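You operate a simulated robot arm through the tools that you are given. There is no shell and no other tool. Be economical: measure what you need, move in short steps, check, and stop when the job is done.

You are at the controls of a simulated two-armed robot. One attempt, no reset.

JOB
Scour the rust off the blue pliers, then oil their jaw.
Fine: both pads go back; the drawer stays open. A coat counts when it lies all over at full strength: go over it till it gets no stronger. What is to be rubbed or washed off counts as gone when no trace of it is left.

Only the result counts: the job must be done as asked and must still hold three seconds after the hand-in. Knocking over, shifting, dropping, spilling or breaking anything else fails it.

ROBOT AND FRAMES
Two 7-joint arms with fingered hands on one trunk, on a base that drives. Base frame: it is fixed to the floor where the robot stands at the start and does not move with it; the origin is under the middle of the robot, x ahead of it, y to its left, z up; the surface under the hand at the start is at about z = 0.93. Lengths are in m, angles in degrees, forces in N, time in s.
The left shoulder is at the start at [0.021, 0.208, 1.323], the right one opposite. Payload 5 kg a hand.
The TCP of each hand is the grasp point between the finger pads, 0.048 m short of the fingertips. In the tool frame z runs along the fingers and y along their closing line. Largest opening 0.16 m; the body of the gripper starts 0.056 m behind the TCP. The gripper is a hand of 4 fingers: y runs from the thumb to the fingers, the wrist lies at [-0.026, -0.142, -0.252] in the tool frame, and closing takes about 1.5 s.
Orientation is that of the tool frame in the base frame, as a unit quaternion [w, x, y, z]. With the fingers straight down and the wrist toward the robot, the tool's x, y and z point along [0, 1, 0], [1, 0, 0] and [0, 0, -1] of the base frame.

CONTROLS
- The arms move only by the tool step_arm. It takes "left_deltas", "right_deltas" or both (then of equal length, played together; a hand with none holds still); each is a list of rows, each a list of 6 numbers: the turn, a rotation vector about the base's x, y, z in degrees, then the shift along the base's x, y, z in mm. In form: [[ax, ay, az, tx, ty, tz], ...]. A call has 1 to 8 rows; each row is the pose to reach, as a shift and turn from the pose commanded when the call began. "left_grip" and "right_grip" are, for a hand that has rows, the finger opening in mm, from 0 to 160, set as the call begins (left out, the last holds). A row lasts 0.2 s, in which the tool goes at most 0.05 m and 8.6 degrees; a call with a longer step from one row to the next is refused whole, and so is a gripper value outside its range. Where a pose cannot be reached the arm comes as near as it can. A force on the tool above 40 N (or 10 N above the force at the start of the call, whichever is more), or a blocked arm, ends the call early, and 0.2 s more pass. Each finger travels about 0.108 m/s and halts on what it meets, pressing with about 29 N; the grip force reading is that of the motor and also rises with nothing between the fingers. The clock runs only during rows and for 0.2 s after the last one: add rows that repeat a pose to give the fingers time. It gives the time, the measured TCP pose, the force on the tool (base axes), the opening and the grip force at its end, in the units of the frame above (readings bear some noise), with the torque about the TCP (base axes, N m) and any sound that the robot's microphone picked up.
- Cameras (640 x 400 px; columns grow to the right, rows downward): "scene" is now at [0.0842, -0.0485, 1.5133]; the picture's right is [-0.54, -0.84, 0.00], its down [-0.47, 0.30, -0.83] and it looks along [0.70, -0.45, -0.56] (base axes); focal length 275 px, centre (320, 200). "left" rides on the left gripper at [-0.087, -0.133, -0.189] in its tool frame; the picture's right is [-0.83, -0.26, 0.49], its down [0.51, -0.71, 0.49] and it looks along [0.22, 0.66, 0.72] (tool axes); focal length 238 px, centre (320, 200). "right" rides on the right gripper at [0.087, -0.133, -0.189] in its tool frame; the picture's right is [-0.83, 0.26, -0.49], its down [-0.51, -0.71, 0.49] and it looks along [-0.22, 0.66, 0.72] (tool axes); focal length 238 px, centre (320, 200). There is no depth. A picture from a camera that has moved, and an enlarged one, comes with that camera's place and axes in the base frame and with its lens.
- grab_frame(camera): a new picture of that camera. No time passes.
- slide_trunk(by): slides the trunk up (or, below 0, down) by that many m; the arms and the scene camera ride with it, the base frame stays. It gives what a move gives, with no picture.
- steer(legs): drives the robot by 1 to 6 legs, each [ahead, left, turn to the left] in m, m and degrees, along the robot's own axes; the way and the turn of a leg run together, so that a leg with both is an arc; at most 1.5 m and 180 degrees a leg. The arms and the cameras ride along, it lands a little off, and it stops where it bumps. It gives what a move gives.
- move_fingers(index, middle, ring, thumb_bend, thumb_turn, hand): sets how far each is bent, from 0 (flat) to 1 (curled in); at 0.3 the hand is open as for a grip, at 0.7 the pads meet at the TCP. One left out holds its place. A second passes; each finger stops where it meets its share of the squeeze, and holds until it gets a number again. A gripper value or a shape takes the hand back. It gives what a move gives, with no picture; readings hold the bend of each and the force on the fingers (four entries, about 0 where the hand has none), thumb and palm. thumb_turn goes from beside the hand (0) to across from the fingers (1), as for a grip.
- preshape(shape, hand): the hand has 4 fingers and takes this shape, open, in about a second: jaw (thumb against the fingers, like two jaws); tri (thumb and two fingers); tip (a fingertip pinch); poke (one finger out to press); point (the index stretched); flat (the hand flat); cup (the hand cupped); fist (a fist). The gripper value then closes the fingers along that shape, each until it touches; the sizes above hold for jaw. It gives what a move gives, with no picture.
- pan_tilt(pan, tilt): turns the head with the scene camera to pan (to the left, within 86 degrees either way) and tilt (down, from -29 to 69), counted from straight ahead of the robot. It gives what a move gives.
- close_up(camera, box): a new picture of the part [left, top, right, bottom] of that camera's present view, enlarged. No time passes.
- hand_in(): hands the job in; it is judged then, once.

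Go step by step. Nothing tells you exact positions but the pictures and the camera data: compare them with the known pose of the tool, close in by small moves and look again before you grip or let go. The budget is 120 turns and 88 pictures, counting those below and the enlarged ones. Unless the task says otherwise, let go and move clear before handing in, and close with one line.

The tools are called after "Call:" as a command line: name --argument value ..., lists and objects as JSON in quotes. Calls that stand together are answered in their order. step_arm: Moves the arms, as the interface text tells. Its arguments: {"type":"object","properties":{"left_deltas":{"type":"array","items":{"type":"array","items":{"type":"number"}}},"left_grip":{"type":"number"},"right_deltas":{"type":"array","items":{"type":"array","items":{"type":"number"}}},"right_grip":{"type":"number"}},"required":[]} The other tools are called the same way: slide_trunk (by) slides the trunk up or down; preshape (shape, hand) gives the hand a shape; move_fingers (index, middle, ring, thumb_bend, thumb_turn, hand) moves the fingers one by one; steer (legs) drives the base; pan_tilt (pan, tilt) turns the head that bears the scene camera; grab_frame (camera) takes a picture; close_up (camera, box) takes an enlarged picture of a part of a camera's view; hand_in () hands the job in.

At the start:

```text
time_s: 0.0
left_tool_pos: [0.4994, -0.0909, 1.2715]
left_ee_rot: [0.0, 0.708, 0.706, -0.001]
left_wrist_force: [0.2, -0.3, -0.5]
left_ft_torque: [0.0, 0.02, -0.01]
left_finger_gap: 0.1598
left_gripper_force: 0.0
left_shape: jaw
left_bend: [0.3, 0.3, 0.3, 0.3, 0.98]
left_finger forces: [0.1, 0.0, 0.0, 0.0, 0.0, 0.1]
right_tool_pos: [0.5284, -0.6817, 1.2195]
right_ee_rot: [0.001, 0.707, 0.707, 0.0]
right_wrist_force: [-0.2, -0.4, -0.7]
right_ft_torque: [0.01, -0.01, 0.0]
right_finger_gap: 0.1593
right_gripper_force: 0.0
right_shape: jaw
right_bend: [0.3, 0.3, 0.3, 0.3, 0.98]
right_finger forces: [0.0, 0.0, 0.1, 0.1, 0.0, 0.1]
trunk travel left (down, up): [-0.325, 0.365]
robot x, y, heading: [0.0001, 0.0029, 0.1]
head pan, tilt: [-32.8, 33.9]
```

scene: 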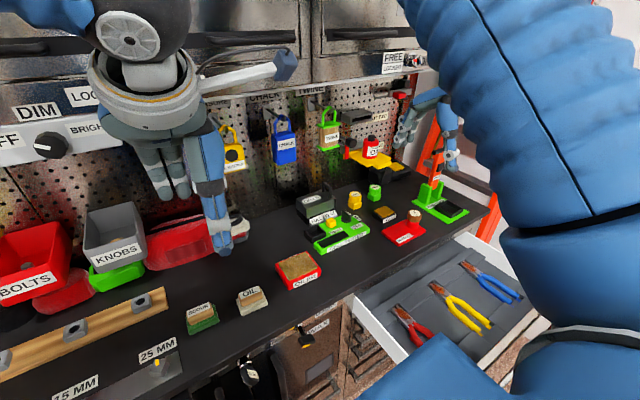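
right: 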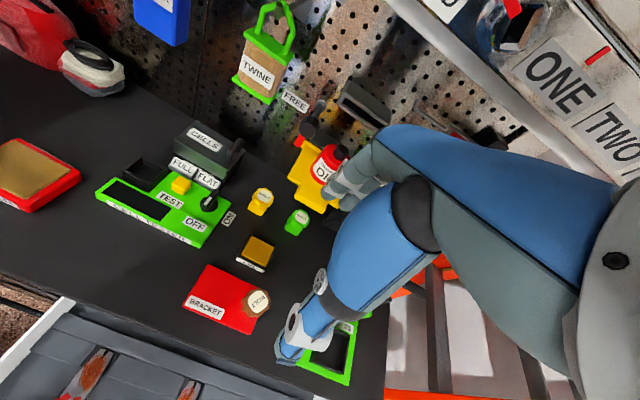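
left: 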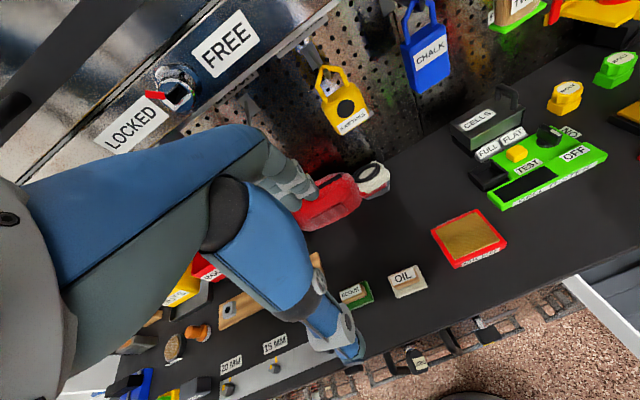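

I see a scour pad and an oil pad on the bench near the front edge, a red tray with a tan pad, and an open drawer with red, yellow and blue pliers. I'll take close-ups first.

Call:
close_up --camera "scene" --box '[160, 230, 340, 342]'

Call:
close_up --camera "scene" --box '[370, 240, 550, 352]'

Call:
close_up --camera "left" --box '[310, 190, 530, 327]'

```text
3.56 times, centred on (250, 286) of scene
camera zoom: at [0.0842, -0.0485, 1.5133], right [-0.54, -0.84, 0.0], down [-0.47, 0.3, -0.83], along [0.7, -0.45, -0.56], focal length 979 px, centre (569, -106)
```

zoom: 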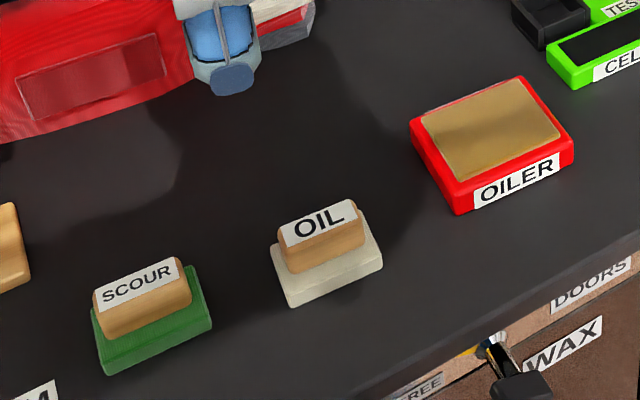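

```text
3.56 times, centred on (460, 296) of scene
camera zoom: at [0.0842, -0.0485, 1.5133], right [-0.54, -0.84, 0.0], down [-0.47, 0.3, -0.83], along [0.7, -0.45, -0.56], focal length 979 px, centre (-178, -141)
```

zoom: 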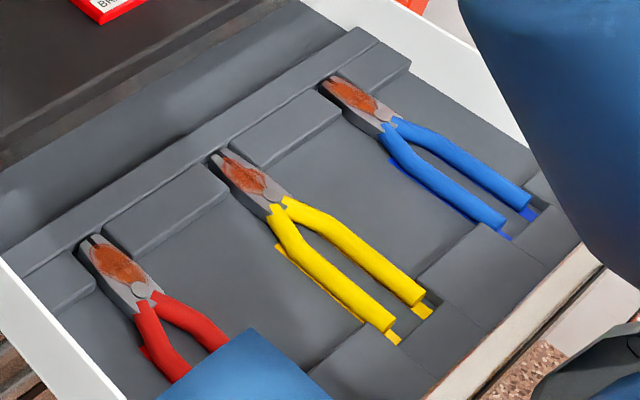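

```text
2.91 times, centred on (420, 258) of left
camera zoom: at [0.3664, -0.1772, 1.4606], right [-0.26, -0.83, -0.49], down [-0.71, 0.51, -0.49], along [0.66, 0.22, -0.72], focal length 693 px, centre (29, 30)
```

zoom: 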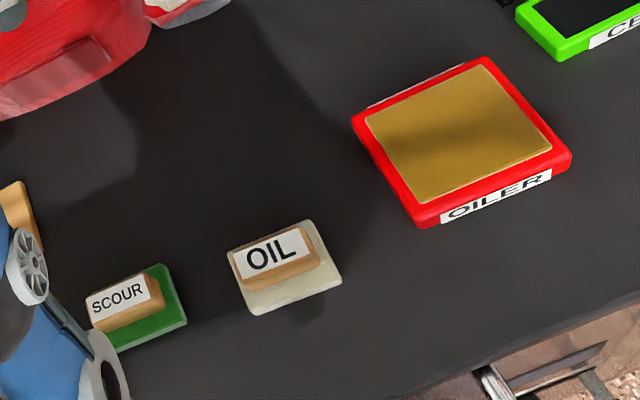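

The scour pad is near (0.54, -0.03), the oil pad near (0.52, -0.13), the oiler near (0.55, -0.28) and the blue pliers' jaw near (0.36, -0.83). I want to shift the base back and right so the right hand reaches all of these, so I'll check the surroundings first.

Call:
pan_tilt --pan -75 --tilt 45

Call:
grab_frame --camera "scene"

```text
time_s: 1.1
left_tool_pos: [0.5002, -0.0908, 1.2716]
left_ee_rot: [0.0, 0.707, 0.707, 0.0]
left_wrist_force: [0.2, 0.4, 0.2]
left_ft_torque: [0.03, 0.03, 0.01]
left_finger_gap: 0.1592
left_gripper_force: 0.0
left_shape: jaw
left_bend: [0.3, 0.3, 0.3, 0.3, 0.98]
left_finger forces: [0.1, 0.1, 0.0, 0.0, 0.0, 0.1]
right_tool_pos: [0.5297, -0.681, 1.2202]
right_ee_rot: [0.0, 0.707, 0.708, 0.0]
right_wrist_force: [0.1, 0.1, 0.2]
right_ft_torque: [-0.01, 0.0, 0.04]
right_finger_gap: 0.1597
right_gripper_force: 0.1
right_shape: jaw
right_bend: [0.3, 0.3, 0.3, 0.3, 0.98]
right_finger forces: [0.0, 0.1, 0.0, 0.0, 0.0, 0.1]
trunk travel left (down, up): [-0.325, 0.365]
robot x, y, heading: [-0.0011, 0.0001, 0.0]
head pan, tilt: [-75.0, 45.0]
```

```text
81 pictures are left
camera scene: at [0.0308, -0.0789, 1.4969], right [-0.97, -0.26, 0.0], down [-0.18, 0.68, -0.71], along [0.18, -0.68, -0.71], focal length 275 px, centre (320, 200)
```

scene: 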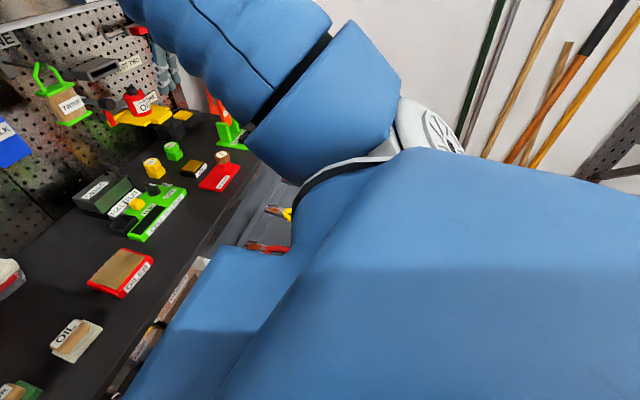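

The right arm blocks part of the view, with a wall further to the right. I'll drive back 0.2 m and right 0.25 m, which stays clear of it.

Call:
steer --legs '[[-0.2, 0, 0], [0, -0.25, 0]]'

Call:
pan_tilt --pan -20 --tilt 40

Call:
grab_frame --camera "scene"

Call:
grab_frame --camera "right"

```text
time_s: 4.1
left_tool_pos: [0.298, -0.339, 1.2707]
left_ee_rot: [-0.001, 0.706, 0.708, 0.0]
left_wrist_force: [0.5, -1.1, 0.3]
left_ft_torque: [0.04, 0.03, -0.02]
left_finger_gap: 0.1595
left_gripper_force: 0.0
left_shape: jaw
left_bend: [0.3, 0.3, 0.3, 0.3, 0.98]
left_finger forces: [0.0, 0.0, 0.0, 0.0, 0.0, 0.0]
right_tool_pos: [0.33, -0.9318, 1.2203]
right_ee_rot: [0.0, 0.707, 0.707, 0.0]
right_wrist_force: [0.3, -0.4, -0.2]
right_ft_torque: [0.07, -0.01, 0.01]
right_finger_gap: 0.1595
right_gripper_force: 0.1
right_shape: jaw
right_bend: [0.3, 0.3, 0.3, 0.3, 0.98]
right_finger forces: [0.1, 0.0, 0.0, 0.0, 0.0, 0.0]
trunk travel left (down, up): [-0.325, 0.365]
robot x, y, heading: [-0.2008, -0.2547, 0.0]
head pan, tilt: [-75.0, 45.0]
```

```text
time_s: 5.3
left_tool_pos: [0.2989, -0.3403, 1.2712]
left_ee_rot: [-0.001, 0.707, 0.708, 0.0]
left_wrist_force: [-0.2, 0.2, 0.4]
left_ft_torque: [-0.05, 0.05, -0.02]
left_finger_gap: 0.1594
left_gripper_force: 0.1
left_shape: jaw
left_bend: [0.3, 0.3, 0.3, 0.3, 0.98]
left_finger forces: [0.0, 0.0, 0.0, 0.1, 0.1, 0.1]
right_tool_pos: [0.3307, -0.9319, 1.2202]
right_ee_rot: [0.0, 0.707, 0.707, -0.001]
right_wrist_force: [-0.5, -0.1, -0.2]
right_ft_torque: [0.01, 0.01, -0.03]
right_finger_gap: 0.1597
right_gripper_force: 0.1
right_shape: jaw
right_bend: [0.3, 0.3, 0.3, 0.3, 0.98]
right_finger forces: [0.0, 0.0, 0.0, 0.0, 0.1, 0.1]
trunk travel left (down, up): [-0.325, 0.365]
robot x, y, heading: [-0.2017, -0.2512, -0.0]
head pan, tilt: [-20.0, 40.0]
```

```text
80 pictures are left
camera scene: at [-0.1112, -0.2798, 1.5041], right [-0.34, -0.94, 0.0], down [-0.6, 0.22, -0.77], along [0.72, -0.26, -0.64], focal length 275 px, centre (320, 200)
```

scene: 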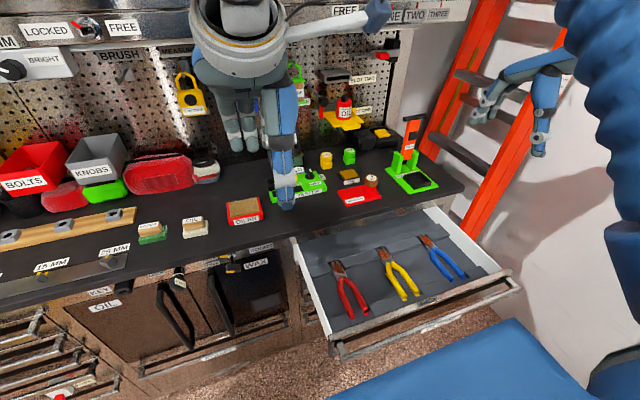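

```text
79 pictures are left
camera right: at [0.1977, -0.8452, 1.4101], right [0.26, -0.83, 0.49], down [-0.71, -0.51, -0.49], along [0.66, -0.22, -0.72], focal length 238 px, centre (320, 200)
```

right: 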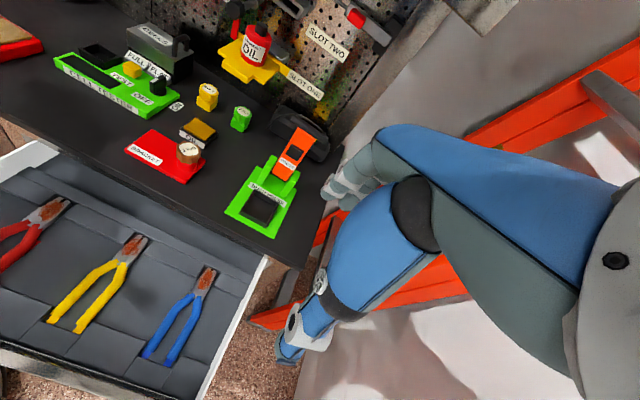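

The view is now clear, and the blue pliers are in the drawer with rust on the jaw. I'll move the left arm out of the way to the left and bring the right hand toward the pads.

Call:
step_arm --left_deltas '[[0, 0, 0, 0, 45, 0], [0, 0, 0, 0, 90, 0], [0, 0, 0, 0, 135, 0], [0, 0, 0, 0, 180, 0], [0, 0, 0, 0, 225, 0], [0, 0, 0, 0, 270, 0], [0, 0, 0, 0, 315, 0], [0, 0, 0, 0, 360, 0]]' --right_deltas '[[0, 0, 0, 0, 40, 0], [0, 0, 0, 0, 80, 0], [0, 0, 0, 0, 120, 0], [0, 0, 0, 0, 160, 0], [0, 0, 0, 10, 200, 0], [0, 0, 0, 20, 240, 0], [0, 0, 0, 30, 280, 0], [0, 0, 0, 40, 320, 0]]'

Call:
step_arm --left_deltas '[[0, 0, 0, 0, 45, 0], [0, 0, 0, 0, 90, 0], [0, 0, 0, 0, 135, 0], [0, 0, 0, 0, 180, 0], [0, 0, 0, 0, 225, 0], [0, 0, 0, 0, 250, 0], [0, 0, 0, 0, 250, 0], [0, 0, 0, 0, 250, 0]]' --right_deltas '[[0, 0, 0, 10, 42, 0], [0, 0, 0, 20, 84, 0], [0, 0, 0, 30, 126, 0], [0, 0, 0, 40, 168, 0], [0, 0, 0, 50, 210, 0], [0, 0, 0, 60, 252, 0], [0, 0, 0, 70, 294, 0], [0, 0, 0, 80, 336, 0]]'

Call:
step_arm --right_deltas '[[0, 0, 0, 11, 35, 0], [0, 0, 0, 22, 70, 0], [0, 0, 0, 33, 105, 0], [0, 0, 0, 44, 140, 0], [0, 0, 0, 55, 175, 0], [0, 0, 0, 66, 210, 0], [0, 0, 0, 77, 250, 0]]'

Call:
grab_frame --camera "scene"

Call:
grab_frame --camera "right"

```text
time_s: 7.2
left_tool_pos: [0.2982, 0.024, 1.269]
left_ee_rot: [0.001, 0.707, 0.708, -0.001]
left_wrist_force: [-0.9, 2.0, -0.9]
left_ft_torque: [-0.19, -0.05, -0.03]
left_finger_gap: 0.1596
left_gripper_force: 0.0
left_shape: jaw
left_bend: [0.3, 0.3, 0.3, 0.3, 0.98]
left_finger forces: [0.0, 0.0, 0.0, 0.0, 0.1, 0.1]
right_tool_pos: [0.3698, -0.6072, 1.2221]
right_ee_rot: [0.003, 0.707, 0.707, -0.001]
right_wrist_force: [0.3, 2.0, 0.8]
right_ft_torque: [-0.23, -0.03, -0.05]
right_finger_gap: 0.1596
right_gripper_force: 0.1
right_shape: jaw
right_bend: [0.3, 0.3, 0.3, 0.3, 0.97]
right_finger forces: [0.0, 0.1, 0.0, 0.0, 0.1, 0.0]
trunk travel left (down, up): [-0.325, 0.365]
robot x, y, heading: [-0.2011, -0.2518, 0.1]
head pan, tilt: [-20.0, 40.0]
```

```text
time_s: 8.9
left_tool_pos: [0.2994, 0.2711, 1.2696]
left_ee_rot: [0.0, 0.707, 0.708, 0.0]
left_wrist_force: [-1.1, -0.1, -0.6]
left_ft_torque: [-0.05, 0.0, -0.03]
left_finger_gap: 0.1597
left_gripper_force: 0.1
left_shape: jaw
left_bend: [0.3, 0.3, 0.3, 0.3, 0.97]
left_finger forces: [0.0, 0.0, 0.1, 0.0, 0.0, 0.0]
right_tool_pos: [0.448, -0.303, 1.215]
right_ee_rot: [-0.007, 0.699, 0.715, 0.011]
right_wrist_force: [0.4, 0.2, 0.3]
right_ft_torque: [-0.04, 0.01, -0.01]
right_finger_gap: 0.1597
right_gripper_force: 0.0
right_shape: jaw
right_bend: [0.3, 0.3, 0.3, 0.3, 0.97]
right_finger forces: [0.0, 0.0, 0.0, 0.0, 0.0, 0.1]
right hand out of reach, approached as far as the arm can: row 8
trunk travel left (down, up): [-0.325, 0.365]
robot x, y, heading: [-0.1999, -0.2509, 0.4]
head pan, tilt: [-20.0, 40.0]
```

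```text
time_s: 10.6
left_tool_pos: [0.2997, 0.271, 1.2695]
left_ee_rot: [0.0, 0.706, 0.708, -0.001]
left_wrist_force: [0.5, 0.8, 0.6]
left_ft_torque: [-0.01, 0.02, -0.01]
left_finger_gap: 0.1596
left_gripper_force: 0.0
left_shape: jaw
left_bend: [0.3, 0.3, 0.3, 0.3, 0.97]
left_finger forces: [0.0, 0.0, 0.1, 0.0, 0.0, 0.0]
right_tool_pos: [0.5016, -0.2068, 1.1906]
right_ee_rot: [-0.034, 0.666, 0.743, 0.055]
right_wrist_force: [1.2, 0.2, 0.4]
right_ft_torque: [0.01, 0.01, 0.01]
right_finger_gap: 0.16
right_gripper_force: 0.1
right_shape: jaw
right_bend: [0.3, 0.3, 0.3, 0.3, 0.97]
right_finger forces: [0.0, 0.0, 0.0, 0.0, 0.0, 0.0]
right hand out of reach, approached as far as the arm can: row 1, 2, 3, 4, 5, 6, 7
trunk travel left (down, up): [-0.325, 0.365]
robot x, y, heading: [-0.1988, -0.2505, 0.2]
head pan, tilt: [-20.0, 40.0]
```

```text
78 pictures are left
camera scene: at [-0.1108, -0.2786, 1.5041], right [-0.34, -0.94, 0.0], down [-0.6, 0.22, -0.77], along [0.72, -0.26, -0.64], focal length 275 px, centre (320, 200)
```

scene: 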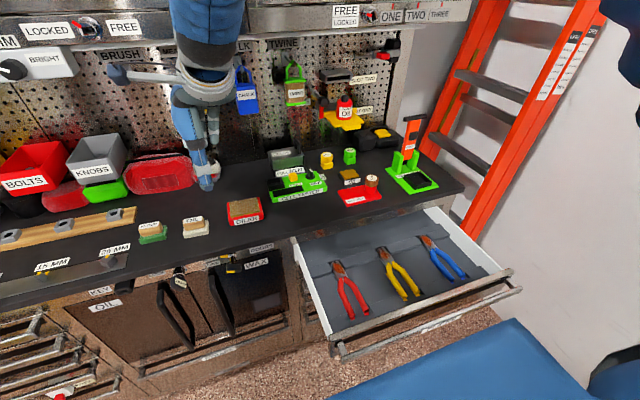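

```text
77 pictures are left
camera right: at [0.3579, -0.1597, 1.3851], right [0.34, -0.86, 0.39], down [-0.64, -0.51, -0.57], along [0.69, -0.05, -0.72], focal length 238 px, centre (320, 200)
```

right: 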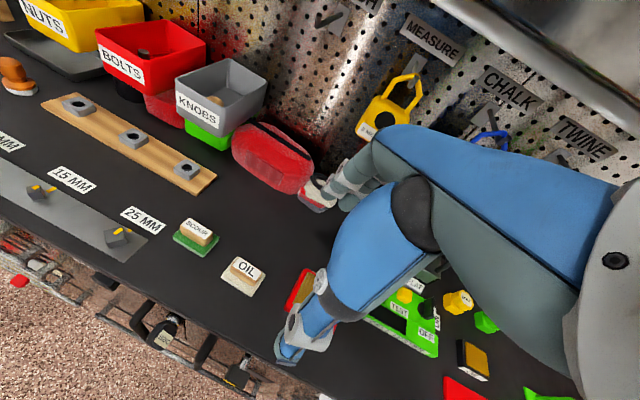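

The right arm cannot reach that far across. I'll drive left to pick up the pad, after checking that the left side is clear.

Call:
pan_tilt --pan 50 --tilt 25

Call:
grab_frame --camera "scene"

```text
time_s: 12.0
left_tool_pos: [0.2992, 0.2716, 1.2712]
left_ee_rot: [0.0, 0.706, 0.708, 0.0]
left_wrist_force: [-0.3, -0.5, 0.9]
left_ft_torque: [0.0, -0.02, 0.02]
left_finger_gap: 0.1598
left_gripper_force: 0.1
left_shape: jaw
left_bend: [0.3, 0.3, 0.3, 0.3, 0.97]
left_finger forces: [0.1, 0.0, 0.0, 0.1, 0.0, 0.1]
right_tool_pos: [0.5017, -0.2082, 1.1916]
right_ee_rot: [-0.034, 0.666, 0.743, 0.054]
right_wrist_force: [0.0, 0.4, -0.2]
right_ft_torque: [-0.01, 0.01, -0.03]
right_finger_gap: 0.1598
right_gripper_force: 0.0
right_shape: jaw
right_bend: [0.3, 0.3, 0.3, 0.3, 0.97]
right_finger forces: [0.1, 0.0, 0.0, 0.0, 0.0, 0.0]
trunk travel left (down, up): [-0.325, 0.365]
robot x, y, heading: [-0.2016, -0.2536, 0.1]
head pan, tilt: [50.0, 25.0]
```

```text
76 pictures are left
camera scene: at [-0.132, -0.1794, 1.5274], right [0.77, -0.64, 0.0], down [-0.27, -0.32, -0.91], along [0.58, 0.69, -0.42], focal length 275 px, centre (320, 200)
```

scene: 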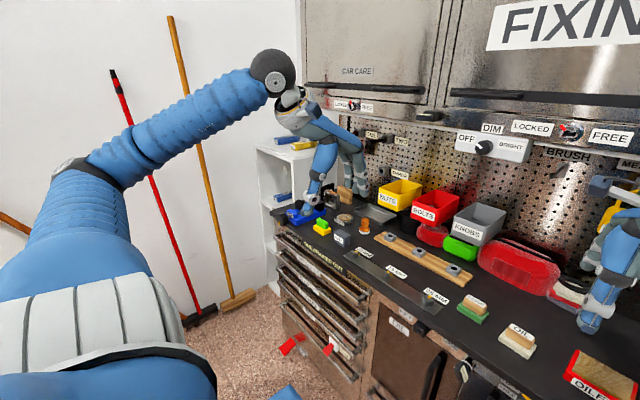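

The left side is clear, so I'll drive left 0.28 m.

Call:
steer --legs '[[0, 0.28, 0]]'

Call:
pan_tilt --pan -15 --tilt 45

Call:
grab_frame --camera "scene"

Call:
grab_frame --camera "right"

```text
time_s: 13.9
left_tool_pos: [0.2986, 0.5535, 1.2701]
left_ee_rot: [0.001, 0.706, 0.708, -0.001]
left_wrist_force: [0.2, 0.9, -0.2]
left_ft_torque: [-0.09, 0.01, 0.01]
left_finger_gap: 0.1599
left_gripper_force: 0.1
left_shape: jaw
left_bend: [0.3, 0.3, 0.3, 0.3, 0.97]
left_finger forces: [0.0, 0.0, 0.0, 0.0, 0.0, 0.0]
right_tool_pos: [0.501, 0.0759, 1.1905]
right_ee_rot: [-0.035, 0.665, 0.744, 0.053]
right_wrist_force: [-0.9, -0.1, -0.3]
right_ft_torque: [-0.08, -0.05, -0.01]
right_finger_gap: 0.1598
right_gripper_force: 0.0
right_shape: jaw
right_bend: [0.3, 0.3, 0.3, 0.3, 0.97]
right_finger forces: [0.1, 0.1, 0.0, 0.0, 0.0, 0.0]
trunk travel left (down, up): [-0.325, 0.365]
robot x, y, heading: [-0.2018, 0.03, 0.5]
head pan, tilt: [50.0, 25.0]
```

```text
time_s: 15.3
left_tool_pos: [0.2964, 0.5522, 1.2694]
left_ee_rot: [0.0, 0.706, 0.708, -0.001]
left_wrist_force: [0.5, -0.3, 1.6]
left_ft_torque: [0.0, 0.05, 0.02]
left_finger_gap: 0.1599
left_gripper_force: 0.1
left_shape: jaw
left_bend: [0.3, 0.3, 0.3, 0.3, 0.97]
left_finger forces: [0.0, 0.0, 0.1, 0.0, 0.0, 0.0]
right_tool_pos: [0.5012, 0.0751, 1.1909]
right_ee_rot: [-0.035, 0.665, 0.744, 0.055]
right_wrist_force: [0.5, 1.2, -0.1]
right_ft_torque: [0.01, 0.01, 0.04]
right_finger_gap: 0.1599
right_gripper_force: 0.1
right_shape: jaw
right_bend: [0.3, 0.3, 0.3, 0.3, 0.97]
right_finger forces: [0.0, 0.0, 0.0, 0.0, 0.0, 0.0]
trunk travel left (down, up): [-0.325, 0.365]
robot x, y, heading: [-0.2045, 0.0335, 0.3]
head pan, tilt: [-15.0, 45.0]
```

```text
75 pictures are left
camera scene: at [-0.1133, 0.0106, 1.4969], right [-0.25, -0.97, 0.0], down [-0.68, 0.18, -0.71], along [0.68, -0.18, -0.71], focal length 275 px, centre (320, 200)
```

scene: 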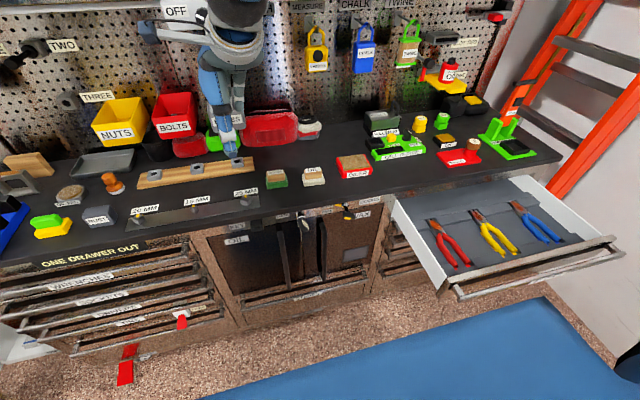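

```text
74 pictures are left
camera right: at [0.3564, 0.1221, 1.3854], right [0.34, -0.86, 0.39], down [-0.64, -0.51, -0.57], along [0.69, -0.05, -0.72], focal length 238 px, centre (320, 200)
```

right: 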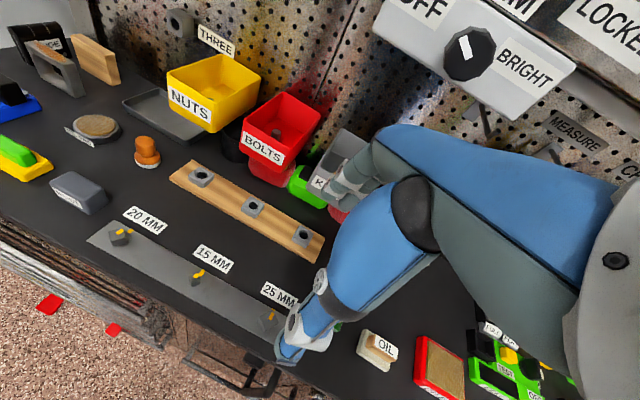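

The robot now stands in front of the pads. I'll send a null row to find out what the commanded right pose is.

Call:
step_arm --right_deltas '[[0, 0, 0, 0, -5, 0], [0, 0, 0, 0, -10, 0]]'

Call:
close_up --camera "scene" --box '[230, 140, 390, 240]'

```text
time_s: 15.9
left_tool_pos: [0.2975, 0.5533, 1.2698]
left_ee_rot: [-0.001, 0.706, 0.708, 0.0]
left_wrist_force: [0.2, 0.3, 0.3]
left_ft_torque: [0.0, 0.04, -0.02]
left_finger_gap: 0.1598
left_gripper_force: 0.1
left_shape: jaw
left_bend: [0.3, 0.3, 0.3, 0.3, 0.97]
left_finger forces: [0.0, 0.0, 0.0, 0.0, 0.0, 0.0]
right_tool_pos: [0.5008, 0.0654, 1.1916]
right_ee_rot: [-0.034, 0.665, 0.744, 0.054]
right_wrist_force: [-0.3, -0.1, -0.1]
right_ft_torque: [-0.03, -0.01, 0.02]
right_finger_gap: 0.1599
right_gripper_force: 0.0
right_shape: jaw
right_bend: [0.3, 0.3, 0.3, 0.3, 0.97]
right_finger forces: [0.0, 0.0, 0.0, 0.1, 0.0, 0.1]
trunk travel left (down, up): [-0.325, 0.365]
robot x, y, heading: [-0.2037, 0.0277, 0.2]
head pan, tilt: [-15.0, 45.0]
```

```text
4.00 times, centred on (310, 190) of scene
camera zoom: at [-0.1134, 0.0106, 1.4968], right [-0.26, -0.97, 0.0], down [-0.68, 0.18, -0.71], along [0.68, -0.18, -0.71], focal length 1102 px, centre (360, 240)
```

zoom: 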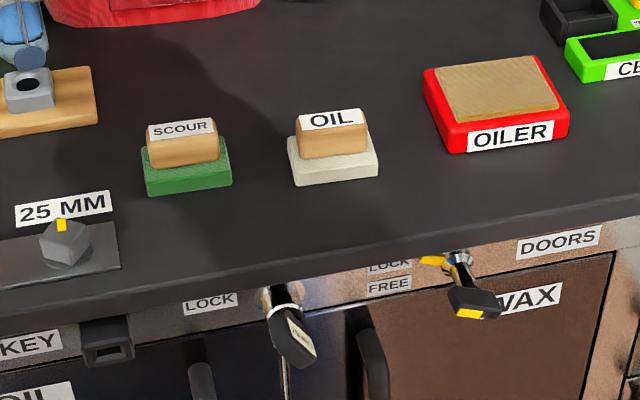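

Commanded and measured poses agree. I'll straighten the tool and move above the scour pad.

Call:
step_arm --right_deltas '[[-1.8, 0.4, -2.8, 10, -22, -20], [-3.5, 0.8, -5.7, 20, -45, -40], [-5.3, 1.2, -8.5, 30, -67, -70], [-7.1, 1.6, -11.4, 39, -89, -100], [-7.1, 1.6, -11.4, 39, -89, -111]]'

Call:
grab_frame --camera "right"

Call:
close_up --camera "scene" --box '[200, 120, 360, 220]'

```text
time_s: 17.1
left_tool_pos: [0.297, 0.5538, 1.2713]
left_ee_rot: [0.0, 0.706, 0.708, 0.0]
left_wrist_force: [-1.5, -0.1, 0.4]
left_ft_torque: [0.0, -0.08, -0.01]
left_finger_gap: 0.1595
left_gripper_force: 0.1
left_shape: jaw
left_bend: [0.3, 0.3, 0.3, 0.3, 0.97]
left_finger forces: [0.1, 0.0, 0.0, 0.0, 0.0, 0.1]
right_tool_pos: [0.5477, -0.0208, 1.099]
right_ee_rot: [-0.001, 0.713, 0.699, 0.053]
right_wrist_force: [-0.6, 0.0, 0.3]
right_ft_torque: [-0.02, -0.04, -0.01]
right_finger_gap: 0.16
right_gripper_force: 0.0
right_shape: jaw
right_bend: [0.3, 0.3, 0.3, 0.3, 0.97]
right_finger forces: [0.0, 0.0, 0.0, 0.0, 0.0, 0.0]
right hand out of reach, approached as far as the arm can: row 2, 3, 4, 5
trunk travel left (down, up): [-0.325, 0.365]
robot x, y, heading: [-0.2033, 0.0312, 0.6]
head pan, tilt: [-15.0, 45.0]
```

```text
72 pictures are left
camera right: at [0.4025, 0.0543, 1.2851], right [0.21, -0.87, 0.44], down [-0.68, -0.45, -0.58], along [0.7, -0.18, -0.69], focal length 238 px, centre (320, 200)
```

right: 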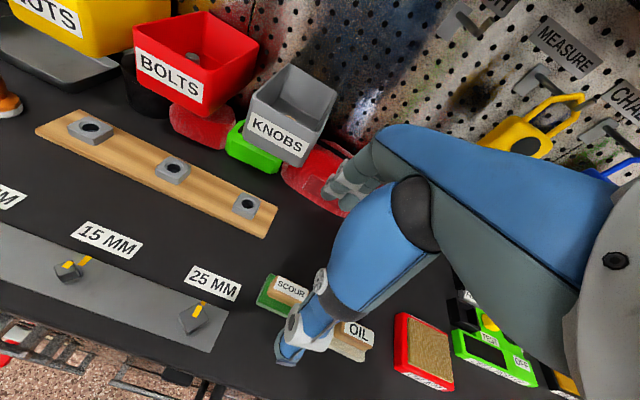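

```text
4.00 times, centred on (280, 170) of scene
camera zoom: at [-0.1144, 0.0109, 1.4969], right [-0.26, -0.97, 0.0], down [-0.68, 0.18, -0.71], along [0.68, -0.18, -0.71], focal length 1102 px, centre (480, 320)
```

zoom: 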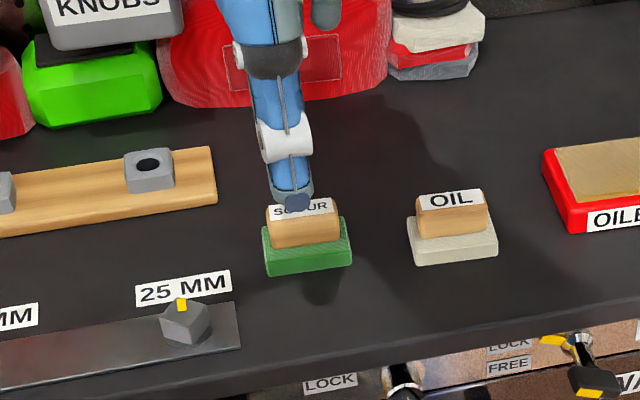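

The arm strains when reaching toward the centreline. I'll raise the hand, drive 0.18 m further left, and approach again.

Call:
step_arm --right_deltas '[[0, 0, 0, -10, 0, 45], [0, 0, 0, -20, 0, 90]]'

Call:
steer --legs '[[0, 0.18, 0]]'

Call:
step_arm --right_deltas '[[0, 0, 0, 0, -45, 0], [0, 0, 0, 0, -90, 0], [0, 0, 0, 0, -135, 0], [0, 0, 0, 0, -180, 0]]'

```text
time_s: 17.7
left_tool_pos: [0.2963, 0.552, 1.2712]
left_ee_rot: [0.0, 0.705, 0.709, 0.001]
left_wrist_force: [-0.3, -0.3, 0.2]
left_ft_torque: [0.06, 0.0, 0.03]
left_finger_gap: 0.1597
left_gripper_force: 0.1
left_shape: jaw
left_bend: [0.3, 0.3, 0.3, 0.3, 0.97]
left_finger forces: [0.0, 0.0, 0.0, 0.0, 0.1, 0.1]
right_tool_pos: [0.5262, -0.0207, 1.1872]
right_ee_rot: [-0.003, 0.712, 0.7, 0.053]
right_wrist_force: [-1.2, -0.1, -2.1]
right_ft_torque: [0.06, -0.11, -0.01]
right_finger_gap: 0.1599
right_gripper_force: 0.1
right_shape: jaw
right_bend: [0.3, 0.3, 0.3, 0.3, 0.97]
right_finger forces: [0.0, 0.0, 0.0, 0.0, 0.0, 0.0]
trunk travel left (down, up): [-0.325, 0.365]
robot x, y, heading: [-0.2027, 0.0301, 0.2]
head pan, tilt: [-15.0, 45.0]
```

```text
time_s: 19.2
left_tool_pos: [0.2975, 0.7351, 1.2701]
left_ee_rot: [0.001, 0.705, 0.709, -0.001]
left_wrist_force: [0.7, 1.2, -1.4]
left_ft_torque: [-0.12, 0.01, -0.03]
left_finger_gap: 0.1598
left_gripper_force: 0.0
left_shape: jaw
left_bend: [0.3, 0.3, 0.3, 0.3, 0.97]
left_finger forces: [0.0, 0.0, 0.0, 0.0, 0.0, 0.0]
right_tool_pos: [0.5269, 0.1633, 1.1884]
right_ee_rot: [-0.001, 0.713, 0.7, 0.052]
right_wrist_force: [0.3, 1.1, -0.5]
right_ft_torque: [-0.07, -0.03, -0.02]
right_finger_gap: 0.16
right_gripper_force: 0.1
right_shape: jaw
right_bend: [0.3, 0.3, 0.3, 0.3, 0.97]
right_finger forces: [0.0, 0.0, 0.0, 0.0, 0.0, 0.0]
trunk travel left (down, up): [-0.325, 0.365]
robot x, y, heading: [-0.2011, 0.2092, 0.2]
head pan, tilt: [-15.0, 45.0]
```

```text
time_s: 20.2
left_tool_pos: [0.297, 0.732, 1.272]
left_ee_rot: [-0.001, 0.706, 0.709, 0.002]
left_wrist_force: [0.4, -1.6, -0.3]
left_ft_torque: [0.12, 0.0, 0.03]
left_finger_gap: 0.1595
left_gripper_force: 0.0
left_shape: jaw
left_bend: [0.3, 0.3, 0.3, 0.3, 0.97]
left_finger forces: [0.1, 0.1, 0.0, 0.0, 0.0, 0.0]
right_tool_pos: [0.5272, -0.021, 1.1875]
right_ee_rot: [-0.003, 0.712, 0.7, 0.053]
right_wrist_force: [0.5, -0.3, -0.6]
right_ft_torque: [0.07, 0.02, 0.07]
right_finger_gap: 0.1601
right_gripper_force: 0.1
right_shape: jaw
right_bend: [0.3, 0.3, 0.3, 0.3, 0.98]
right_finger forces: [0.0, 0.0, 0.1, 0.0, 0.0, 0.0]
trunk travel left (down, up): [-0.325, 0.365]
robot x, y, heading: [-0.2046, 0.2089, 0.2]
head pan, tilt: [-15.0, 45.0]
```

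Next I'll straighten the tool and descend above the scour pad.

Call:
step_arm --right_deltas '[[-1.5, 1.4, -1.3, 4, -1, -40], [-3, 2.8, -2.7, 8, -2, -80], [-4.4, 4.2, -4.0, 13, -3, -120], [-4.4, 4.2, -4.0, 13, -3, -127], [-4.4, 4.2, -4.0, 13, -3, -127]]' --right_grip 90

Call:
grab_frame --camera "right"

Call:
close_up --camera "scene" --box '[320, 130, 480, 230]'

```text
time_s: 21.4
left_tool_pos: [0.2972, 0.7337, 1.2699]
left_ee_rot: [0.0, 0.705, 0.709, 0.0]
left_wrist_force: [0.6, 0.0, -0.5]
left_ft_torque: [-0.01, 0.04, 0.0]
left_finger_gap: 0.1596
left_gripper_force: 0.1
left_shape: jaw
left_bend: [0.3, 0.3, 0.3, 0.3, 0.97]
left_finger forces: [0.0, 0.0, 0.0, 0.1, 0.0, 0.0]
right_tool_pos: [0.5404, -0.0225, 1.0617]
right_ee_rot: [0.002, 0.737, 0.675, -0.001]
right_wrist_force: [0.3, -0.8, 1.0]
right_ft_torque: [0.01, 0.0, -0.03]
right_finger_gap: 0.0903
right_gripper_force: 0.0
right_shape: jaw
right_bend: [0.74, 0.42, 0.39, 0.67, 1.0]
right_finger forces: [0.1, 0.1, 0.0, 0.0, 0.1, 0.0]
trunk travel left (down, up): [-0.325, 0.365]
robot x, y, heading: [-0.2057, 0.2131, 0.1]
head pan, tilt: [-15.0, 45.0]
```

```text
70 pictures are left
camera right: at [0.4157, 0.0763, 1.251], right [0.18, -0.85, 0.49], down [-0.75, -0.44, -0.49], along [0.64, -0.28, -0.72], focal length 238 px, centre (320, 200)
```

right: 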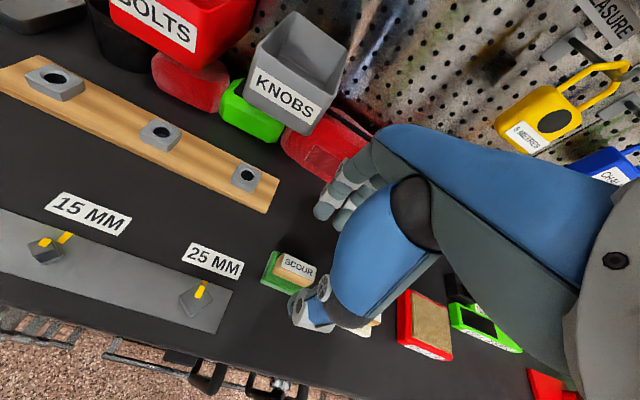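

```text
4.00 times, centred on (400, 180) of scene
camera zoom: at [-0.1136, 0.1916, 1.4968], right [-0.25, -0.97, 0.0], down [-0.68, 0.18, -0.71], along [0.68, -0.18, -0.71], focal length 1102 px, centre (0, 280)
```

zoom: 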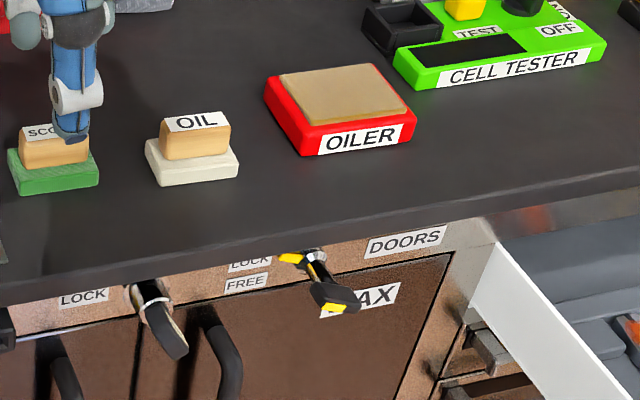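

Call:
close_up --camera "right" --box '[240, 140, 440, 340]'

Call:
step_arm --right_deltas '[[0, 0, 0, 0, 0, -10], [0, 0, 0, 0, 0, -20], [0, 0, 0, 0, 0, -20]]' --right_grip 90

```text
2.00 times, centred on (340, 240) of right
camera zoom: at [0.4157, 0.0763, 1.251], right [0.18, -0.85, 0.49], down [-0.75, -0.44, -0.49], along [0.64, -0.28, -0.72], focal length 477 px, centre (280, 120)
```

zoom: 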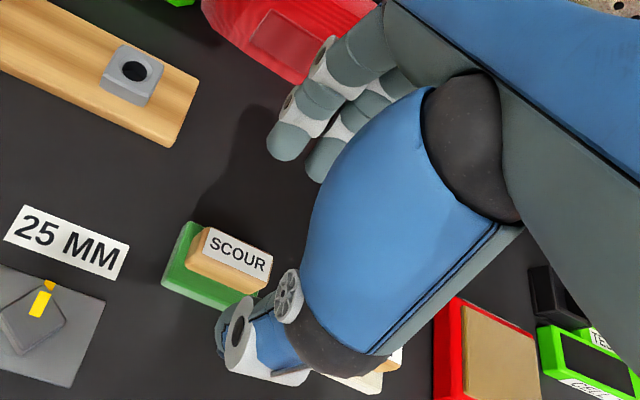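

```text
time_s: 22.2
left_tool_pos: [0.2961, 0.7336, 1.2703]
left_ee_rot: [0.0, 0.706, 0.709, 0.0]
left_wrist_force: [-0.6, 0.0, -0.5]
left_ft_torque: [-0.02, 0.01, 0.03]
left_finger_gap: 0.1597
left_gripper_force: 0.1
left_shape: jaw
left_bend: [0.3, 0.3, 0.3, 0.3, 0.97]
left_finger forces: [0.1, 0.0, 0.0, 0.1, 0.0, 0.0]
right_tool_pos: [0.5395, -0.0216, 1.0418]
right_ee_rot: [0.002, 0.737, 0.676, -0.001]
right_wrist_force: [-0.4, -0.1, 0.0]
right_ft_torque: [0.01, -0.03, -0.02]
right_finger_gap: 0.0903
right_gripper_force: 0.1
right_shape: jaw
right_bend: [0.74, 0.42, 0.39, 0.67, 1.0]
right_finger forces: [0.0, 0.0, 0.1, 0.1, 0.0, 0.0]
trunk travel left (down, up): [-0.325, 0.365]
robot x, y, heading: [-0.2044, 0.2105, 0.0]
head pan, tilt: [-15.0, 45.0]
```

The index finger seems oddly curled, so I'll set the fingers evenly open and look.

Call:
move_fingers --hand "right" --index 0.4 --middle 0.4 --ring 0.4 --thumb_bend 0.5 --thumb_turn 1.0

Call:
close_up --camera "right" --box '[200, 120, 440, 360]'

Call:
close_up --camera "scene" --box '[280, 110, 440, 210]'

```text
time_s: 23.2
left_tool_pos: [0.297, 0.7354, 1.271]
left_ee_rot: [0.0, 0.705, 0.709, 0.001]
left_wrist_force: [0.4, 0.0, 0.4]
left_ft_torque: [-0.03, -0.02, -0.02]
left_finger_gap: 0.1599
left_gripper_force: 0.0
left_shape: jaw
left_bend: [0.3, 0.3, 0.3, 0.3, 0.97]
left_finger forces: [0.2, 0.1, 0.0, 0.0, 0.0, 0.1]
right_tool_pos: [0.5401, -0.0209, 1.0418]
right_ee_rot: [0.002, 0.738, 0.675, -0.001]
right_wrist_force: [-0.2, 0.7, 0.7]
right_ft_torque: [0.04, 0.04, -0.01]
right_finger_gap: 0.1105
right_gripper_force: 0.1
right_shape: fingers
right_bend: [0.4, 0.4, 0.4, 0.5, 1.0]
right_finger forces: [0.0, 0.0, 0.0, 0.1, 0.0, 0.0]
trunk travel left (down, up): [-0.325, 0.365]
robot x, y, heading: [-0.2034, 0.2078, 0.3]
head pan, tilt: [-15.0, 45.0]
```

```text
1.67 times, centred on (320, 240) of right
camera zoom: at [0.4154, 0.0766, 1.2313], right [0.18, -0.85, 0.49], down [-0.75, -0.44, -0.49], along [0.64, -0.28, -0.72], focal length 397 px, centre (320, 133)
```

zoom: 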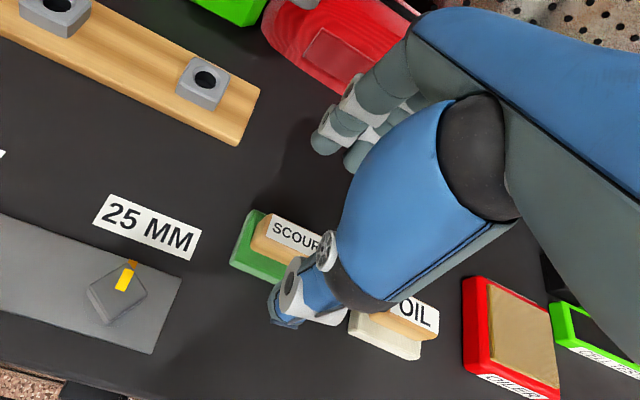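

```text
4.00 times, centred on (360, 160) of scene
camera zoom: at [-0.1139, 0.1918, 1.4968], right [-0.25, -0.97, 0.0], down [-0.68, 0.18, -0.71], along [0.68, -0.18, -0.71], focal length 1102 px, centre (160, 360)
```

zoom: 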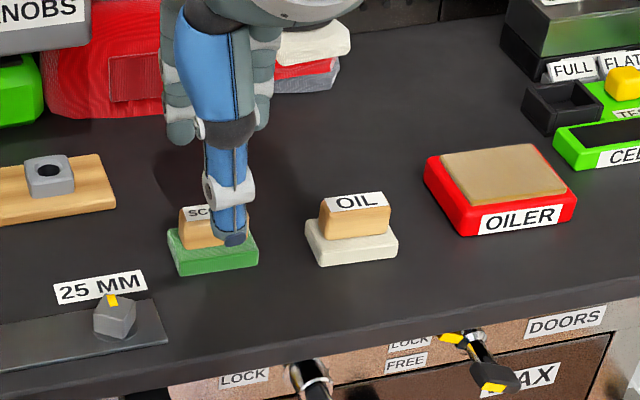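

Thumb and handle line up in y. I'll descend so the fingertips sit just above the pad's base, then close.

Call:
step_arm --right_deltas '[[0, 0, 0, 0, -2, -15], [0, 0, 0, 0, -3, -30], [0, 0, 0, 0, -3, -39], [0, 0, 0, 0, -3, -39]]'

Call:
close_up --camera "right" --box '[200, 120, 440, 360]'

```text
time_s: 24.2
left_tool_pos: [0.2958, 0.7341, 1.2701]
left_ee_rot: [0.0, 0.705, 0.709, 0.0]
left_wrist_force: [0.4, 0.0, 0.6]
left_ft_torque: [0.02, 0.01, 0.0]
left_finger_gap: 0.1598
left_gripper_force: 0.0
left_shape: jaw
left_bend: [0.3, 0.3, 0.3, 0.3, 0.97]
left_finger forces: [0.0, 0.0, 0.0, 0.0, 0.0, 0.0]
right_tool_pos: [0.5401, -0.0247, 1.0022]
right_ee_rot: [0.002, 0.737, 0.675, -0.001]
right_wrist_force: [-0.5, -0.3, 0.8]
right_ft_torque: [0.04, -0.04, 0.04]
right_finger_gap: 0.1106
right_gripper_force: 0.0
right_shape: fingers
right_bend: [0.4, 0.4, 0.4, 0.5, 1.0]
right_finger forces: [0.0, 0.1, 0.1, 0.1, 0.0, 0.0]
trunk travel left (down, up): [-0.325, 0.365]
robot x, y, heading: [-0.2009, 0.2136, 0.2]
head pan, tilt: [-15.0, 45.0]
```

```text
1.67 times, centred on (320, 240) of right
camera zoom: at [0.4157, 0.0734, 1.1918], right [0.18, -0.85, 0.49], down [-0.75, -0.44, -0.49], along [0.64, -0.28, -0.72], focal length 397 px, centre (320, 133)
```

zoom: 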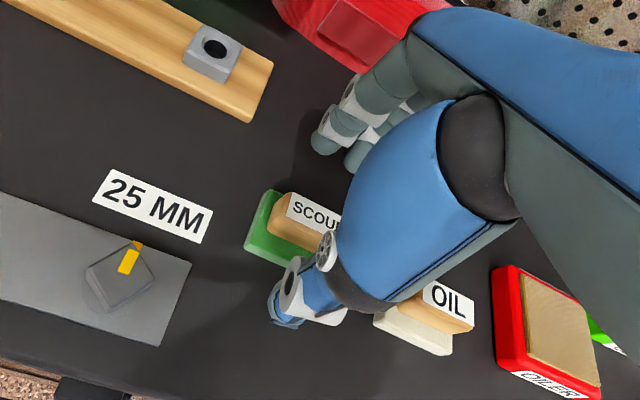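

Call:
move_fingers --hand "right" --index 0.6 --middle 0.6 --ring 0.6 --thumb_bend 0.63

Call:
close_up --camera "right" --box '[200, 120, 440, 360]'

Call:
close_up --camera "scene" --box '[280, 110, 440, 210]'

```text
time_s: 25.2
left_tool_pos: [0.2958, 0.7345, 1.2702]
left_ee_rot: [0.0, 0.706, 0.708, 0.001]
left_wrist_force: [-0.4, -0.3, 0.4]
left_ft_torque: [-0.01, 0.0, 0.01]
left_finger_gap: 0.1598
left_gripper_force: 0.0
left_shape: jaw
left_bend: [0.3, 0.3, 0.3, 0.3, 0.97]
left_finger forces: [0.1, 0.0, 0.1, 0.0, 0.0, 0.0]
right_tool_pos: [0.5407, -0.0243, 1.0021]
right_ee_rot: [0.002, 0.737, 0.675, 0.0]
right_wrist_force: [-0.7, -0.6, -0.4]
right_ft_torque: [-0.03, 0.0, -0.02]
right_finger_gap: 0.0459
right_gripper_force: 0.0
right_shape: fingers
right_bend: [0.6, 0.6, 0.6, 0.63, 1.0]
right_finger forces: [0.0, 0.0, 0.0, 0.0, 0.0, 0.1]
trunk travel left (down, up): [-0.325, 0.365]
robot x, y, heading: [-0.2035, 0.2114, 0.1]
head pan, tilt: [-15.0, 45.0]
```

```text
1.67 times, centred on (320, 240) of right
camera zoom: at [0.4158, 0.0735, 1.1916], right [0.18, -0.85, 0.49], down [-0.75, -0.44, -0.49], along [0.64, -0.28, -0.72], focal length 397 px, centre (320, 133)
```

zoom: 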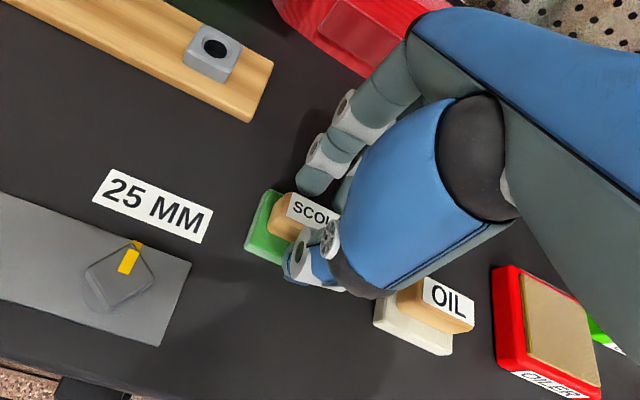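

```text
4.00 times, centred on (360, 160) of scene
camera zoom: at [-0.1139, 0.1918, 1.4968], right [-0.25, -0.97, 0.0], down [-0.68, 0.18, -0.71], along [0.68, -0.18, -0.71], focal length 1102 px, centre (160, 360)
```

zoom: 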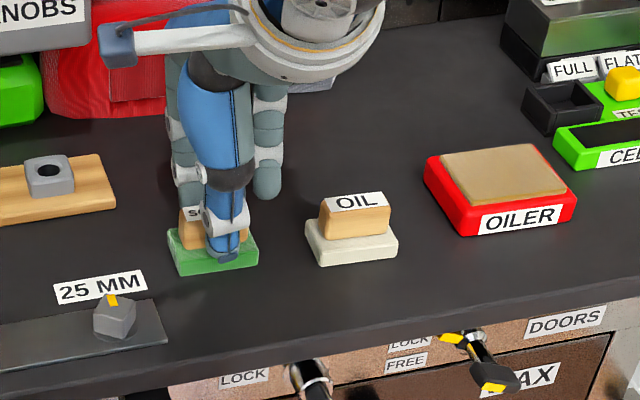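

Call:
move_fingers --hand "right" --index 0.8 --middle 0.8 --ring 0.75 --thumb_bend 0.8

Call:
close_up --camera "scene" --box '[280, 110, 440, 210]'

```text
time_s: 26.2
left_tool_pos: [0.2953, 0.7341, 1.2707]
left_ee_rot: [0.0, 0.706, 0.709, 0.0]
left_wrist_force: [-0.5, -0.1, 0.8]
left_ft_torque: [0.01, 0.01, 0.0]
left_finger_gap: 0.16
left_gripper_force: 0.1
left_shape: jaw
left_bend: [0.3, 0.3, 0.3, 0.3, 0.97]
left_finger forces: [0.1, 0.1, 0.0, 0.1, 0.0, 0.1]
right_tool_pos: [0.5398, -0.0247, 1.0024]
right_ee_rot: [0.002, 0.737, 0.676, -0.001]
right_wrist_force: [-0.5, -0.3, 4.3]
right_ft_torque: [0.01, -0.08, -0.01]
right_finger_gap: 0.0307
right_gripper_force: 27.7
right_shape: fingers
right_bend: [0.62, 0.65, 0.75, 0.7, 1.0]
right_finger forces: [14.8, 12.5, 0.0, 0.0, 28.0, 0.0]
trunk travel left (down, up): [-0.325, 0.365]
robot x, y, heading: [-0.2003, 0.2127, 0.3]
head pan, tilt: [-15.0, 45.0]
```

```text
4.00 times, centred on (360, 160) of scene
camera zoom: at [-0.1142, 0.1918, 1.4969], right [-0.25, -0.97, 0.0], down [-0.68, 0.18, -0.71], along [0.68, -0.18, -0.71], focal length 1102 px, centre (160, 360)
```

zoom: 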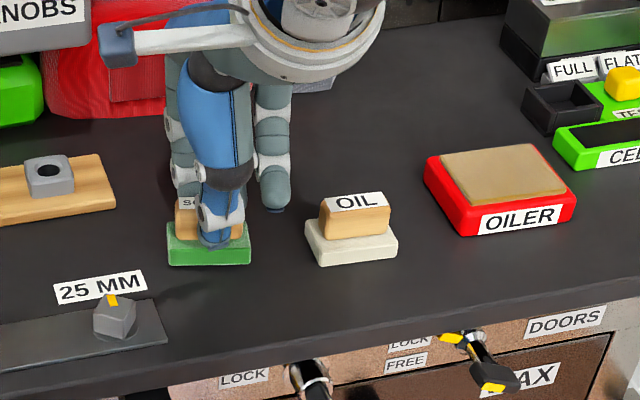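

The scour pad is gripped by index, middle and thumb. I'll lift it and check.

Call:
step_arm --right_deltas '[[0, 0, 0, 0, 0, 15], [0, 0, 0, 0, 0, 40], [0, 0, 0, 0, 0, 80], [0, 0, 0, -10, 0, 120], [0, 0, 0, -20, 0, 160], [0, 0, 0, -20, 0, 160]]'

Call:
grab_frame --camera "scene"

```text
time_s: 27.6
left_tool_pos: [0.2977, 0.7348, 1.2702]
left_ee_rot: [-0.001, 0.706, 0.708, -0.001]
left_wrist_force: [0.3, -0.4, 0.1]
left_ft_torque: [-0.01, 0.04, 0.03]
left_finger_gap: 0.1596
left_gripper_force: 0.0
left_shape: jaw
left_bend: [0.3, 0.3, 0.3, 0.3, 0.97]
left_finger forces: [0.0, 0.1, 0.1, 0.1, 0.1, 0.1]
right_tool_pos: [0.5206, -0.0249, 1.163]
right_ee_rot: [0.001, 0.737, 0.676, -0.002]
right_wrist_force: [0.5, -0.7, -1.0]
right_ft_torque: [-0.02, 0.06, 0.01]
right_finger_gap: 0.0308
right_gripper_force: 27.8
right_shape: fingers
right_bend: [0.61, 0.65, 0.75, 0.71, 1.0]
right_finger forces: [14.9, 12.3, 0.0, 0.0, 27.3, 0.1]
trunk travel left (down, up): [-0.325, 0.365]
robot x, y, heading: [-0.2042, 0.2134, 0.1]
head pan, tilt: [-15.0, 45.0]
```

```text
61 pictures are left
camera scene: at [-0.1126, 0.1918, 1.4967], right [-0.25, -0.97, 0.0], down [-0.68, 0.18, -0.71], along [0.68, -0.18, -0.71], focal length 275 px, centre (320, 200)
```

scene: 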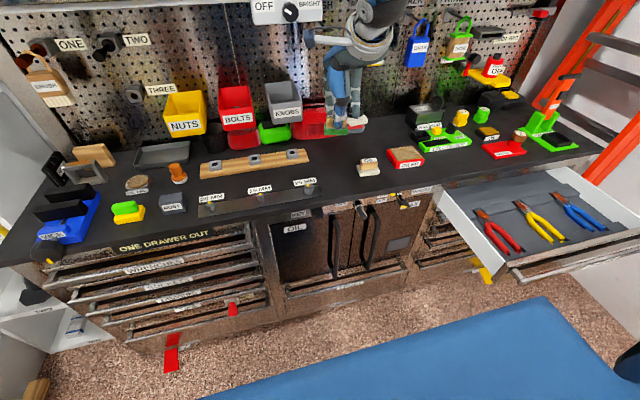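

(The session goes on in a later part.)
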